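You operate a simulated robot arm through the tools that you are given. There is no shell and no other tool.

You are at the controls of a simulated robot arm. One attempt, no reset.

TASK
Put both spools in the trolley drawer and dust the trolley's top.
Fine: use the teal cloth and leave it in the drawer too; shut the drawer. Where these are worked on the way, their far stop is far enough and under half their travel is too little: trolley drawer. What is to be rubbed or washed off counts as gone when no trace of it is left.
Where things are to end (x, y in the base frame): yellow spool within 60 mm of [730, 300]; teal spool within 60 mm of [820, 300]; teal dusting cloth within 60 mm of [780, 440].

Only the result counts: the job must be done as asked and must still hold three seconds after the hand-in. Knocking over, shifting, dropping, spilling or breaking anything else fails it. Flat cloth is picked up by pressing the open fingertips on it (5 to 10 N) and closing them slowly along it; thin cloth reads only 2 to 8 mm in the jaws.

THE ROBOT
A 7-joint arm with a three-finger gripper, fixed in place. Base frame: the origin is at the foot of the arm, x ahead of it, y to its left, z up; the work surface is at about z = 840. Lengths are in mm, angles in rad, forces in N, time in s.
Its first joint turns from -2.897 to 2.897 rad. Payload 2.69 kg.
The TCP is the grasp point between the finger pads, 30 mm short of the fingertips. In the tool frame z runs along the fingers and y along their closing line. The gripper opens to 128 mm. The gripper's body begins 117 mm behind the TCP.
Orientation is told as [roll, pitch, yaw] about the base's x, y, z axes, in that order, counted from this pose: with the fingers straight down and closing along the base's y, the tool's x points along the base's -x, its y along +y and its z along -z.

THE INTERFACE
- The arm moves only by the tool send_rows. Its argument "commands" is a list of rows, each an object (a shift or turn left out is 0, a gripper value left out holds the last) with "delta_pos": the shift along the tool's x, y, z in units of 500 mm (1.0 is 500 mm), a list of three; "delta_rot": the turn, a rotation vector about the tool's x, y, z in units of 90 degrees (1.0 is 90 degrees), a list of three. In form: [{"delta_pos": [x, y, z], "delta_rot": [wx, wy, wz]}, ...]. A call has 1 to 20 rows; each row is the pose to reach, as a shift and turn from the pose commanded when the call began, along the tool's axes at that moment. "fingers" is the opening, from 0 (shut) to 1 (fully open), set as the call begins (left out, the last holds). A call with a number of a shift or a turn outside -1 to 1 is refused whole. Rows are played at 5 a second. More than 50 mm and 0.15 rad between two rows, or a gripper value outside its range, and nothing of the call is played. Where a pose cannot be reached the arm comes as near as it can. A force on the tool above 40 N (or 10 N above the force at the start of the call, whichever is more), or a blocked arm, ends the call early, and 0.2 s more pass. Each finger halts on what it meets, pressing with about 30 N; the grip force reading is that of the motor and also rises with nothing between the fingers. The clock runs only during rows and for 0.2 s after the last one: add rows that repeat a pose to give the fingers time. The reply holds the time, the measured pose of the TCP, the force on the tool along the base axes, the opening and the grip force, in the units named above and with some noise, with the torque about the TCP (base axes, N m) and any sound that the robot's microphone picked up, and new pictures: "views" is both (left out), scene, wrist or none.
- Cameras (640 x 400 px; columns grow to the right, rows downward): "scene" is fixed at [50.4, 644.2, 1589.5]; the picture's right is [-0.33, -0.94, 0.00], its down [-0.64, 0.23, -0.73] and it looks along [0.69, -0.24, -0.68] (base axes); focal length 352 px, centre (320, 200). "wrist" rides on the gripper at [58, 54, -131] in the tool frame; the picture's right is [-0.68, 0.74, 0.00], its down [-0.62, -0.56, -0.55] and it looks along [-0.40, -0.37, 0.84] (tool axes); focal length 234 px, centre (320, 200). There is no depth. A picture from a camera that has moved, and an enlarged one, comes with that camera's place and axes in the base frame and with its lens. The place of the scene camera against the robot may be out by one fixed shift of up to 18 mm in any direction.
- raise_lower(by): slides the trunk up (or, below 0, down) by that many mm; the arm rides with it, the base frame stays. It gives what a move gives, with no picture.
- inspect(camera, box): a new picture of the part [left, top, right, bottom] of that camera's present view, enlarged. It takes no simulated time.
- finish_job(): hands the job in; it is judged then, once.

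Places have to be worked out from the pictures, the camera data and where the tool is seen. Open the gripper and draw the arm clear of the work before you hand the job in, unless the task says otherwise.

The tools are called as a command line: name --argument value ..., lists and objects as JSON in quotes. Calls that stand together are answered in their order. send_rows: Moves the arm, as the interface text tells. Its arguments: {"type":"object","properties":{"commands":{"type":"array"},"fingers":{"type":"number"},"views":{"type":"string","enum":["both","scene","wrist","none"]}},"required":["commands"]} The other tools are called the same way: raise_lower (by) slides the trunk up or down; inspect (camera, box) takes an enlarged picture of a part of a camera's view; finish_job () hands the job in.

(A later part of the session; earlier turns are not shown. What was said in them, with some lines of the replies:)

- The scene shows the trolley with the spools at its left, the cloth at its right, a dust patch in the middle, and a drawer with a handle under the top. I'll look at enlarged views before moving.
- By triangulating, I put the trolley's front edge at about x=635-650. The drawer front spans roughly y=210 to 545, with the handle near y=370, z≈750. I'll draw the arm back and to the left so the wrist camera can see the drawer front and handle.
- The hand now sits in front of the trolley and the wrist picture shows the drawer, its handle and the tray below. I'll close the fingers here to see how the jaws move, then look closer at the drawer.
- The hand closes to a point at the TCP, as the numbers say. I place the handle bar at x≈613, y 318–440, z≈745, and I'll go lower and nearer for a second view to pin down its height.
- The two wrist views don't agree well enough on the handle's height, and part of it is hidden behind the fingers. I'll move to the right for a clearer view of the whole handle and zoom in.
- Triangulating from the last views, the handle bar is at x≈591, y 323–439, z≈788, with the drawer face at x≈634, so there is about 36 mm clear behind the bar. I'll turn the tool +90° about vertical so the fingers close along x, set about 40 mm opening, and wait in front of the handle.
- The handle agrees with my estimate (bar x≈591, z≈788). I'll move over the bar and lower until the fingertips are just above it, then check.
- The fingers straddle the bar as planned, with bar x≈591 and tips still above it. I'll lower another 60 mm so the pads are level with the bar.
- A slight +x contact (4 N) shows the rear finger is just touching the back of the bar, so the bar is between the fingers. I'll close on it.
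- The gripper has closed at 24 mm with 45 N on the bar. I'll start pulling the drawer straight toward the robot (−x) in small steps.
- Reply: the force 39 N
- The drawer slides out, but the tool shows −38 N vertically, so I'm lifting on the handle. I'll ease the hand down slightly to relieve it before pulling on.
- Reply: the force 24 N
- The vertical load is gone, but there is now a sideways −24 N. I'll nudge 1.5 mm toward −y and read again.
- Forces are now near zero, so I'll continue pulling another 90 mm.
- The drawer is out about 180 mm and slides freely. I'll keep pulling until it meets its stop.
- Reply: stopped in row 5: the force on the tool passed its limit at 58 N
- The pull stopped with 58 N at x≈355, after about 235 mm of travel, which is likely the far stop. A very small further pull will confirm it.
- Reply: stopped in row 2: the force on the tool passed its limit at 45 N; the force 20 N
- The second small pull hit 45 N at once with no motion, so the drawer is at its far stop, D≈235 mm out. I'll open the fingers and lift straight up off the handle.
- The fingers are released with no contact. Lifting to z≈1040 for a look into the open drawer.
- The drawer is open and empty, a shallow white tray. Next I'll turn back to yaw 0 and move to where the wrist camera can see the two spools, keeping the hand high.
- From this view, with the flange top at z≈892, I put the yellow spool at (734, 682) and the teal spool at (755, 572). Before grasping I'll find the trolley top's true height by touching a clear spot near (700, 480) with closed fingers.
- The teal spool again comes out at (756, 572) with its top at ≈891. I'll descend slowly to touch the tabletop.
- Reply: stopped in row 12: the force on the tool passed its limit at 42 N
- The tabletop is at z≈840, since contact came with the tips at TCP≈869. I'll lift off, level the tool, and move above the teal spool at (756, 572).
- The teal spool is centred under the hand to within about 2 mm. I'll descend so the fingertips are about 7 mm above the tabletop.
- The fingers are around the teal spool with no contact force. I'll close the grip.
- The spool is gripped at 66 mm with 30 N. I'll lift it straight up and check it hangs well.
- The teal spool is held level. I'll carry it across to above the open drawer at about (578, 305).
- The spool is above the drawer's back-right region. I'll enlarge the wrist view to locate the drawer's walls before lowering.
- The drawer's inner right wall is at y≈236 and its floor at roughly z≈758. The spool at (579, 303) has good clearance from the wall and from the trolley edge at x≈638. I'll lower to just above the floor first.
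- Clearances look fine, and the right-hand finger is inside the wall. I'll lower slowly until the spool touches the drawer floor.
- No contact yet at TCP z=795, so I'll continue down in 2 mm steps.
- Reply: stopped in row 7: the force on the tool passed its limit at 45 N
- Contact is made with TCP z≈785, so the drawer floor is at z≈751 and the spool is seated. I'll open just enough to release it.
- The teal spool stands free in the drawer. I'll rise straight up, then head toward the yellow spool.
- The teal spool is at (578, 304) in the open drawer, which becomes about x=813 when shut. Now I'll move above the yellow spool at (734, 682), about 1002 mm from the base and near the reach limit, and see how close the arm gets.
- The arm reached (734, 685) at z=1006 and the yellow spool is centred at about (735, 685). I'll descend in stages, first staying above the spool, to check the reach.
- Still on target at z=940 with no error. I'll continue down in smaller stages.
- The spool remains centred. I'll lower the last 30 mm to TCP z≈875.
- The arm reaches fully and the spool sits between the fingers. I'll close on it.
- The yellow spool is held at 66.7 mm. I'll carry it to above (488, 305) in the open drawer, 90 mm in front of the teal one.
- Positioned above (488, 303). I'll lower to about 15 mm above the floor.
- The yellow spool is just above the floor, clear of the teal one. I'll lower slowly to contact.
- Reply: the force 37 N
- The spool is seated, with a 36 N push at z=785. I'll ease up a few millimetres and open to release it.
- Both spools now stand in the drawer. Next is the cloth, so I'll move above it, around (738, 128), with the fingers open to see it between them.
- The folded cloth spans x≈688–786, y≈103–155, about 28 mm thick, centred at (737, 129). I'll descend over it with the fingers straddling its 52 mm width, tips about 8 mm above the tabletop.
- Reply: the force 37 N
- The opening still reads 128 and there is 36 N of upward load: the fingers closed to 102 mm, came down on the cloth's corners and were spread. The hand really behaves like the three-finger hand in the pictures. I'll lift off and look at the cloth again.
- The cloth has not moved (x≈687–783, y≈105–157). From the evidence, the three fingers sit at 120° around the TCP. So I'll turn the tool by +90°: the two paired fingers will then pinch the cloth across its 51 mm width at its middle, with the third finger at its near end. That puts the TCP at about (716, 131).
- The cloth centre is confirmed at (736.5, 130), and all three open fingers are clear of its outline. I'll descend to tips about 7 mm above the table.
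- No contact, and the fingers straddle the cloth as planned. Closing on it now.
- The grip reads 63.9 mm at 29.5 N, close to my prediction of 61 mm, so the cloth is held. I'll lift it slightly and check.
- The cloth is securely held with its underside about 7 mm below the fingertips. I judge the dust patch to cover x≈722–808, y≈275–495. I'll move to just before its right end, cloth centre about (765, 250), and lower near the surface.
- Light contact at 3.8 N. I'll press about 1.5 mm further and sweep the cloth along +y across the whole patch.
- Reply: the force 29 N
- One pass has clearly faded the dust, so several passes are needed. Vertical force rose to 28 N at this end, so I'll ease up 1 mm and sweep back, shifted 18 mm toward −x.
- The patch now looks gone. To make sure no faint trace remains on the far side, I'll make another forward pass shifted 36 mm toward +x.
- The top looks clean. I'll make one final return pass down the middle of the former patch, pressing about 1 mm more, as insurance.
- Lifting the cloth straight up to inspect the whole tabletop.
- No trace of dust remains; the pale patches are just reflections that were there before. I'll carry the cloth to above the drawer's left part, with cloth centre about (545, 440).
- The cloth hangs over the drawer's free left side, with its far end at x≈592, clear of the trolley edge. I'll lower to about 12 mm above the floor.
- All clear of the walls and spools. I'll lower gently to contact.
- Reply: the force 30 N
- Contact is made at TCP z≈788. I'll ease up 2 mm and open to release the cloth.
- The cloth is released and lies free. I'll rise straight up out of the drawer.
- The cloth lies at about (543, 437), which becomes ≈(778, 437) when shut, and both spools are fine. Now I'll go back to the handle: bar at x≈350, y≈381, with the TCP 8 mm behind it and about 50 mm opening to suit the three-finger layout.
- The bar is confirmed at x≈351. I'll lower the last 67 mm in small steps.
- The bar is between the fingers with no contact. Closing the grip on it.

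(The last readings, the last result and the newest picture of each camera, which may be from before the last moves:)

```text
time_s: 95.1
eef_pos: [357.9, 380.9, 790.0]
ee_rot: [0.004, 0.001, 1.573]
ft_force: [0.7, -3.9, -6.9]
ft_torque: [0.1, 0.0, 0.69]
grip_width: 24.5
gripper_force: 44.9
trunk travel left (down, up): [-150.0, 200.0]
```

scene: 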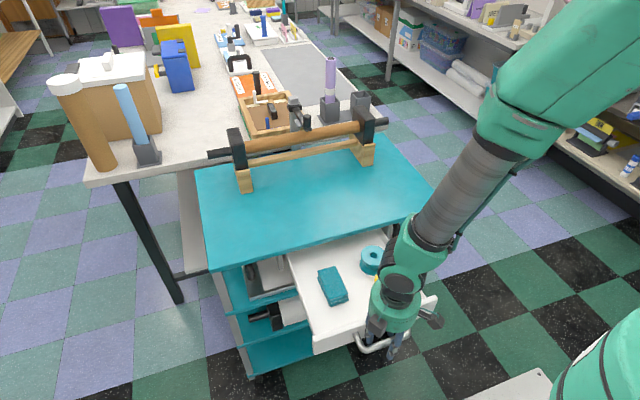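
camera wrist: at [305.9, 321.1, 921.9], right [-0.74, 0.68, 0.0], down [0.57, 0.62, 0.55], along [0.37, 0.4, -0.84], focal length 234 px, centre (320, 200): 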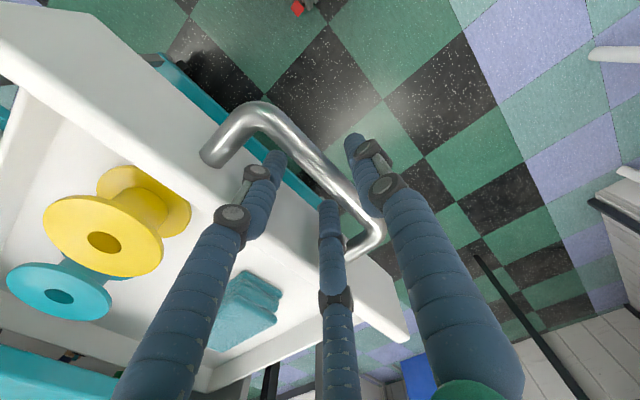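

The handle is gripped at 24.5 mm. I'll push the drawer in slowly with gentle ramps so the contents don't slide.

send_rows --commands '[{"delta_pos": [0, -0.006, 0]}, {"delta_pos": [0, -0.016, 0]}, {"delta_pos": [0, -0.03, 0]}, {"delta_pos": [0, -0.046, 0]}, {"delta_pos": [0, -0.064, 0]}, {"delta_pos": [0, -0.082, 0]}, {"delta_pos": [0, -0.1, 0]}, {"delta_pos": [0, -0.118, 0]}, {"delta_pos": [0, -0.136, 0]}, {"delta_pos": [0, -0.154, 0]}, {"delta_pos": [0, -0.17, 0]}, {"delta_pos": [0, -0.184, 0]}, {"delta_pos": [0, -0.194, 0]}, {"delta_pos": [0, -0.2, 0]}, {"delta_pos": [0, -0.2, 0]}]' --views "scene"

inspect --camera "scene" --box '[250, 190, 442, 340]'

```text
time_s: 98.3
eef_pos: [456.2, 380.2, 791.7]
ee_rot: [0.003, 0.001, 1.569]
ft_force: [-1.1, -21.2, -25.4]
ft_torque: [-0.19, -0.13, 0.77]
grip_width: 24.3
gripper_force: 45.2
trunk travel left (down, up): [-150.0, 200.0]
```

scene: 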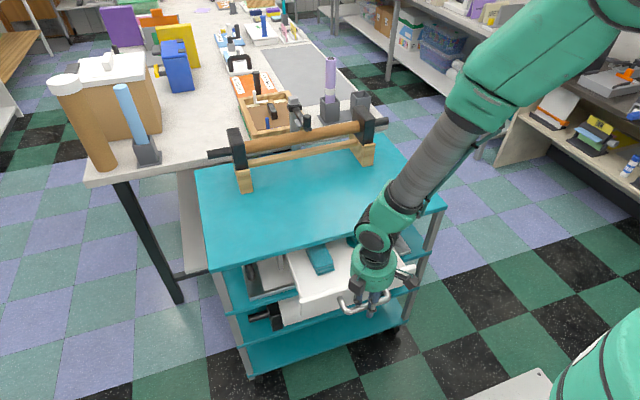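

```text
2.67 times, centred on (346, 265) of scene
camera zoom: at [50.4, 644.2, 1589.5], right [-0.33, -0.94, 0.0], down [-0.64, 0.23, -0.73], along [0.69, -0.24, -0.68], focal length 938 px, centre (251, 27)
```

zoom: 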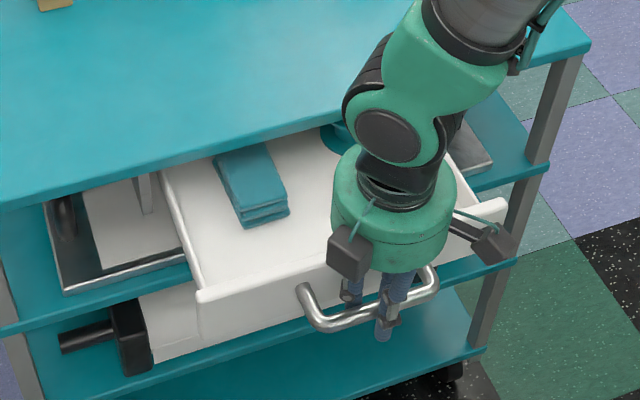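

The drawer is in by 100 mm and the contents stay put. Some side and vertical load has built up (−21, −25 N), so I'll relieve it with a small shift before going on.

send_rows --commands '[{"delta_pos": [0.001, 0, 0.0015]}, {"delta_pos": [0.0025, 0, 0.003]}, {"delta_pos": [0.0025, 0, 0.003]}]' --views "none"

```text
time_s: 99.1
eef_pos: [458.3, 381.1, 790.9]
ee_rot: [0.0, -0.002, 1.569]
ft_force: [-1.2, -10.0, -4.9]
ft_torque: [-0.37, 0.02, 0.71]
grip_width: 24.5
gripper_force: 44.4
trunk travel left (down, up): [-150.0, 200.0]
```

Loads have dropped. I'll continue pushing slowly, another 110 mm.

send_rows --commands '[{"delta_pos": [0.001, -0.006, 0]}, {"delta_pos": [0.001, -0.016, 0]}, {"delta_pos": [0.001, -0.03, 0]}, {"delta_pos": [0.001, -0.046, 0]}, {"delta_pos": [0.001, -0.064, 0]}, {"delta_pos": [0.001, -0.082, 0]}, {"delta_pos": [0.001, -0.1, 0]}, {"delta_pos": [0.001, -0.118, 0]}, {"delta_pos": [0.001, -0.136, 0]}, {"delta_pos": [0.001, -0.154, 0]}, {"delta_pos": [0.001, -0.172, 0]}, {"delta_pos": [0.001, -0.19, 0]}, {"delta_pos": [0.001, -0.204, 0]}, {"delta_pos": [0.001, -0.214, 0]}, {"delta_pos": [0.001, -0.22, 0]}, {"delta_pos": [0.001, -0.22, 0]}]' --views "scene"

inspect --camera "scene" --box '[250, 190, 442, 340]'

```text
time_s: 102.2
eef_pos: [567.3, 379.6, 792.1]
ee_rot: [0.0, -0.003, 1.571]
ft_force: [1.0, -0.6, 4.3]
ft_torque: [0.11, 0.13, 0.85]
grip_width: 24.4
gripper_force: 45.3
trunk travel left (down, up): [-150.0, 200.0]
stopped in row 15: the force on the tool passed its limit at 41 N (the readings are from after the stop); the commanded pose is now the measured one
```

scene: 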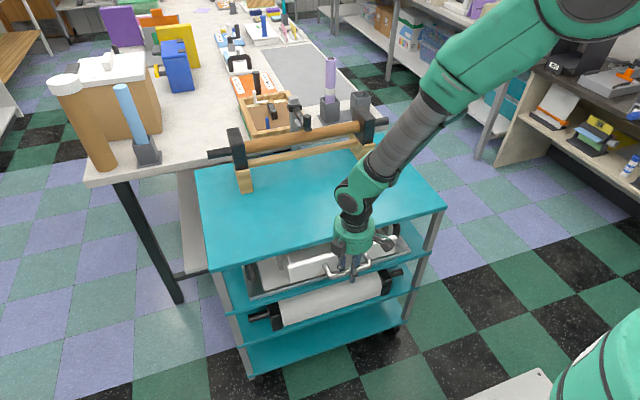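

```text
2.67 times, centred on (346, 265) of scene
camera zoom: at [50.4, 644.2, 1589.5], right [-0.33, -0.94, 0.0], down [-0.64, 0.23, -0.73], along [0.69, -0.24, -0.68], focal length 938 px, centre (251, 27)
```

zoom: 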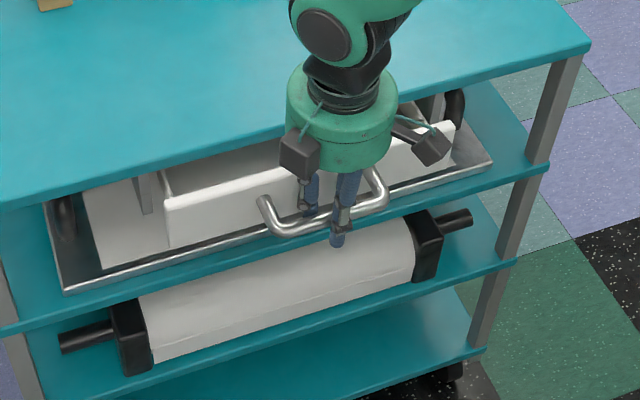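

It stopped on a 41 N transient at x≈567, with loads near zero afterwards and about 23 mm left to close. The spools are already well under the top. I'll continue in small steps.

send_rows --commands '[{"delta_pos": [0, -0.006, 0]}, {"delta_pos": [0, -0.014, 0]}, {"delta_pos": [0, -0.022, 0]}, {"delta_pos": [0, -0.03, 0]}]' --views "none"

```text
time_s: 103.2
eef_pos: [580.9, 380.7, 790.5]
ee_rot: [0.0, -0.004, 1.571]
ft_force: [-0.7, 10.9, 1.6]
ft_torque: [0.24, 0.01, 0.69]
grip_width: 24.4
gripper_force: 44.7
trunk travel left (down, up): [-150.0, 200.0]
```

It is sliding freely at x≈581. I'll push the last part in 2–3 mm steps until it meets its stop.

send_rows --commands '[{"delta_pos": [-0.001, -0.005, 0]}, {"delta_pos": [-0.001, -0.01, 0]}, {"delta_pos": [-0.001, -0.015, 0]}, {"delta_pos": [-0.001, -0.019, 0]}, {"delta_pos": [-0.001, -0.023, 0]}, {"delta_pos": [-0.001, -0.027, 0]}, {"delta_pos": [-0.001, -0.031, 0]}]' --views "scene"

inspect --camera "scene" --box '[250, 190, 442, 340]'

```text
time_s: 104.8
eef_pos: [595.5, 380.4, 790.1]
ee_rot: [0.003, 0.001, 1.576]
ft_force: [-4.5, 11.7, 2.3]
ft_torque: [0.56, 0.01, 0.62]
grip_width: 24.3
gripper_force: 45.3
trunk travel left (down, up): [-150.0, 200.0]
```

scene: 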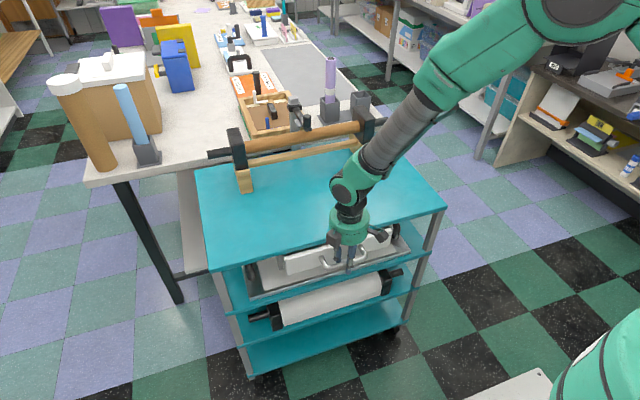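

```text
2.67 times, centred on (346, 265) of scene
camera zoom: at [50.4, 644.2, 1589.5], right [-0.33, -0.94, 0.0], down [-0.64, 0.23, -0.73], along [0.69, -0.24, -0.68], focal length 938 px, centre (251, 27)
```

zoom: 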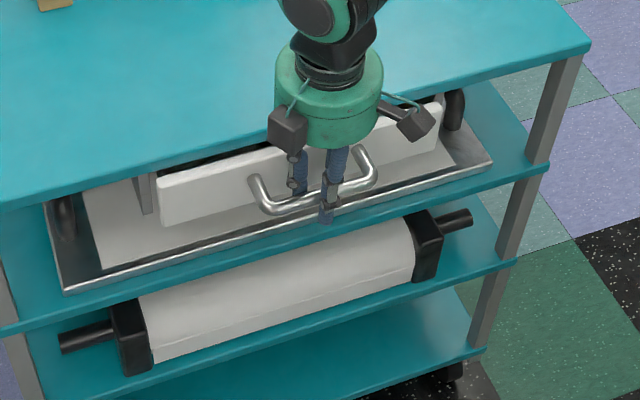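

TCP is now at 595.5 with only 4.5 N resistance. I'll push a few more millimetres to be sure the drawer is fully home.

send_rows --commands '[{"delta_pos": [0, -0.004, 0]}, {"delta_pos": [0, -0.008, 0]}, {"delta_pos": [0, -0.012, 0]}, {"delta_pos": [0, -0.016, 0]}, {"delta_pos": [0, -0.02, 0]}]' --views "none"

```text
time_s: 105.5
eef_pos: [594.6, 379.5, 791.4]
ee_rot: [0.006, 0.002, 1.573]
ft_force: [-14.0, 1.4, 13.0]
ft_torque: [0.53, 0.24, 0.59]
grip_width: 24.4
gripper_force: 44.9
trunk travel left (down, up): [-150.0, 200.0]
stopped in row 3: the force on the tool passed its limit at 44 N (the readings are from after the stop); the commanded pose is now the measured one
```

The push met a firm stop (44 N) with no motion, so the drawer is shut at TCP x≈595, a full 240 mm travel. I'll relax the push by 1 mm, then open the fingers to let go.

send_rows --commands '[{"delta_pos": [0, 0, 0]}, {"delta_pos": [0, 0, 0]}, {"delta_pos": [0, 0, 0]}]' --fingers 0.37 --views "both"

```text
time_s: 106.3
eef_pos: [596.8, 381.1, 790.1]
ee_rot: [0.004, 0.001, 1.573]
ft_force: [-0.9, -0.6, 0.0]
ft_torque: [-0.03, -0.02, -0.02]
grip_width: 47.4
gripper_force: 0.0
trunk travel left (down, up): [-150.0, 200.0]
camera wrist: at [543.8, 320.8, 921.2], right [-0.74, 0.68, 0.0], down [0.57, 0.62, 0.54], along [0.37, 0.4, -0.84], focal length 234 px, centre (320, 200)
```

scene: 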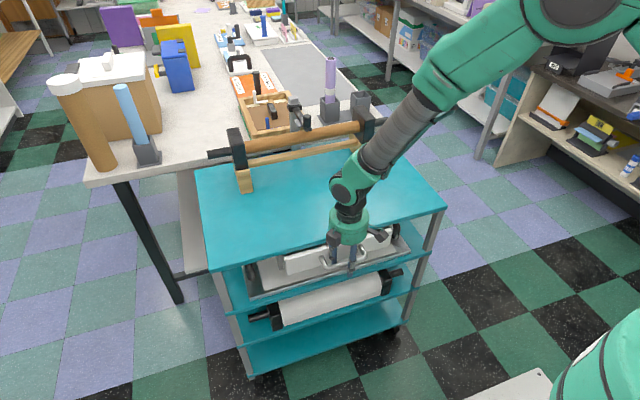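
wrist: 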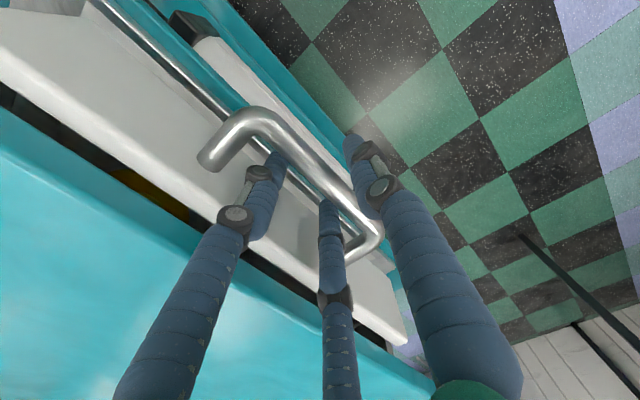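

Released with no residual force, and the handle is back where it was at the start. I'll lift straight up off the handle.

send_rows --commands '[{"delta_pos": [0, 0, -0.03]}, {"delta_pos": [0, 0, -0.08]}, {"delta_pos": [0, 0, -0.16]}, {"delta_pos": [0, 0, -0.25]}, {"delta_pos": [0, 0, -0.34]}, {"delta_pos": [0, 0, -0.43]}, {"delta_pos": [0, 0, -0.43]}]' --views "both"

```text
time_s: 107.9
eef_pos: [596.5, 380.6, 1007.1]
ee_rot: [0.005, 0.0, 1.573]
ft_force: [-0.8, 0.4, 0.8]
ft_torque: [0.05, -0.06, -0.02]
grip_width: 47.5
gripper_force: 0.0
trunk travel left (down, up): [-150.0, 200.0]
camera wrist: at [543.2, 319.9, 1137.4], right [-0.74, 0.68, 0.0], down [0.57, 0.62, 0.54], along [0.37, 0.4, -0.84], focal length 234 px, centre (320, 200)
```

scene: 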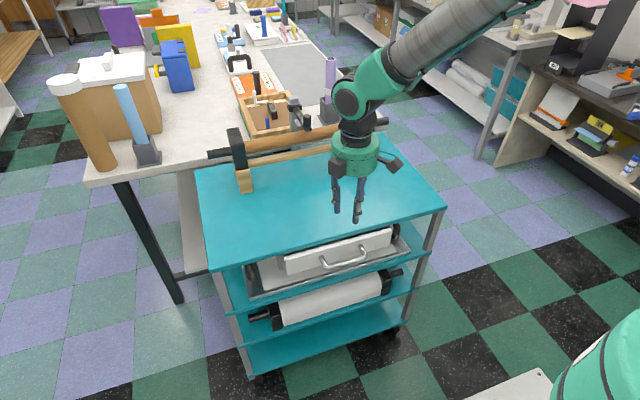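
wrist: 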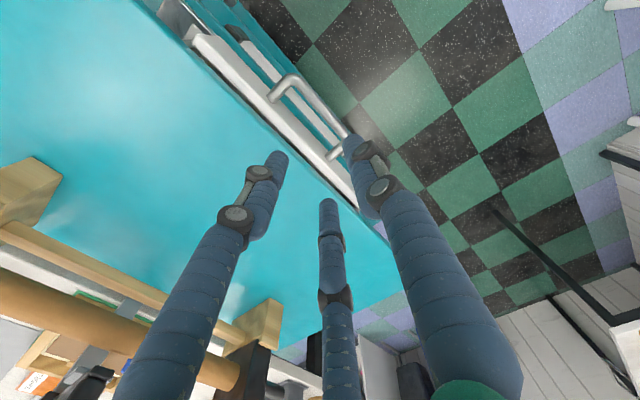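

The drawer sits just as it did in the first picture. I'll draw the arm back clear of the trolley and open the gripper, then check everything once more.

send_rows --commands '[{"delta_pos": [0.043, 0.066, -0.031]}, {"delta_pos": [0.086, 0.133, -0.062]}, {"delta_pos": [0.13, 0.2, -0.093]}, {"delta_pos": [0.173, 0.266, -0.124]}, {"delta_pos": [0.217, 0.333, -0.155]}, {"delta_pos": [0.26, 0.4, -0.186]}, {"delta_pos": [0.26, 0.4, -0.186]}, {"delta_pos": [0.26, 0.4, -0.186]}]' --fingers 1.0 --views "both"

inspect --camera "scene" --box '[190, 120, 450, 283]'

inspect --camera "scene" --box '[240, 210, 440, 335]'

inspect --camera "scene" --box '[260, 170, 388, 250]'

```text
time_s: 109.7
eef_pos: [400.1, 251.2, 1096.7]
ee_rot: [0.006, 0.002, 1.573]
ft_force: [0.6, -0.2, -1.1]
ft_torque: [-0.01, 0.02, 0.0]
grip_width: 128.1
gripper_force: 0.0
trunk travel left (down, up): [-150.0, 200.0]
camera wrist: at [346.7, 191.5, 1229.3], right [-0.74, 0.68, 0.0], down [0.57, 0.62, 0.54], along [0.37, 0.4, -0.84], focal length 234 px, centre (320, 200)
```

scene: 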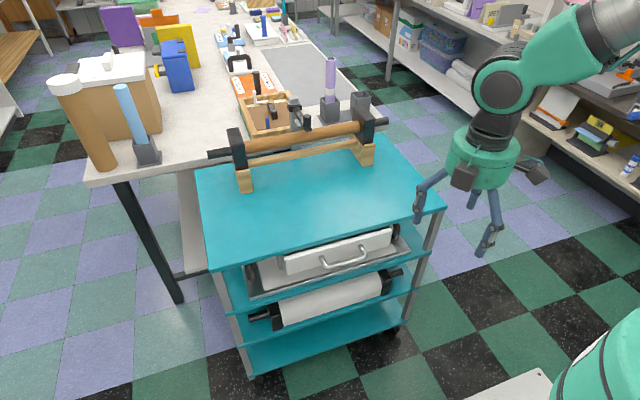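
wrist: 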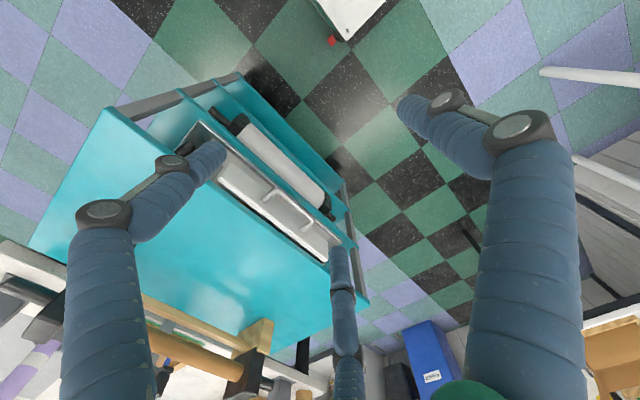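

```text
2.45 times, centred on (320, 202) of scene
camera zoom: at [50.4, 644.2, 1589.5], right [-0.33, -0.94, 0.0], down [-0.64, 0.23, -0.73], along [0.69, -0.24, -0.68], focal length 864 px, centre (320, 196)
```

zoom: 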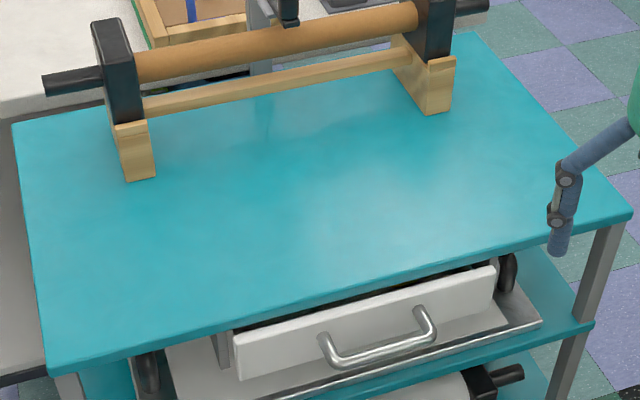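

```text
3.20 times, centred on (340, 272) of scene
camera zoom: at [50.4, 644.2, 1589.5], right [-0.33, -0.94, 0.0], down [-0.64, 0.23, -0.73], along [0.69, -0.24, -0.68], focal length 1126 px, centre (256, -32)
```

zoom: 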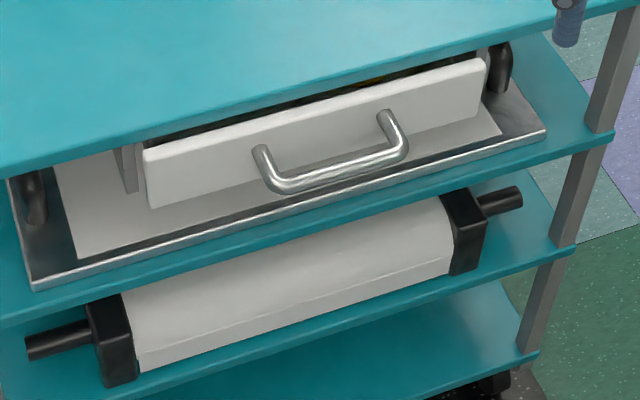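

```text
5.00 times, centred on (324, 210) of scene
camera zoom: at [50.4, 644.2, 1589.5], right [-0.33, -0.94, 0.0], down [-0.64, 0.23, -0.73], along [0.69, -0.24, -0.68], focal length 1760 px, centre (300, 150)
```

zoom: 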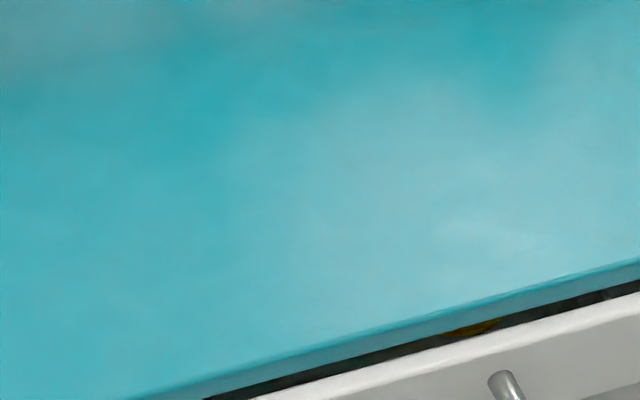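

Everything checks out:
- The drawer handle matches its position in the first picture, so the drawer is shut.
- No dust trace remains on the top.
- The spools and cloth are inside at about (729, 305), (818, 304) and (783, 437).
- The gripper is open and the arm is clear.

Handing the job in.

finish_job

```text
The job is handed in.
```

The job is handed in. Both spools and the teal cloth are in the trolley drawer, the drawer is shut, and the trolley's top is dusted.

| Item | Target (x, y) | Estimated final (x, y) |
|---|---|---|
| Yellow spool | 730, 300 | 729, 305 |
| Teal spool | 820, 300 | 818, 304 |
| Teal cloth | 780, 440 | 783, 437 |

- **Positions:** I measured them with the drawer open and added its 240 mm travel. The closed drawer hides everything but a sliver of yellow, so I could not check them again after shutting it.
- **Drawer:** I pulled it to its far stop before loading it. I pushed it shut until it met a firm stop, and the handle is back where it was in the first picture.
- **Dust:** Two passes cleared the patch and I made two more to be sure. The final enlarged pictures show no trace, only reflections.
- **Cloth grasp:** My first try came down on the cloth's corners with up to 36 N. The cloth did not move, and I picked it up cleanly after turning the hand.

Nothing else on the trolley looked disturbed. The arm ended clear of the work with the gripper open.
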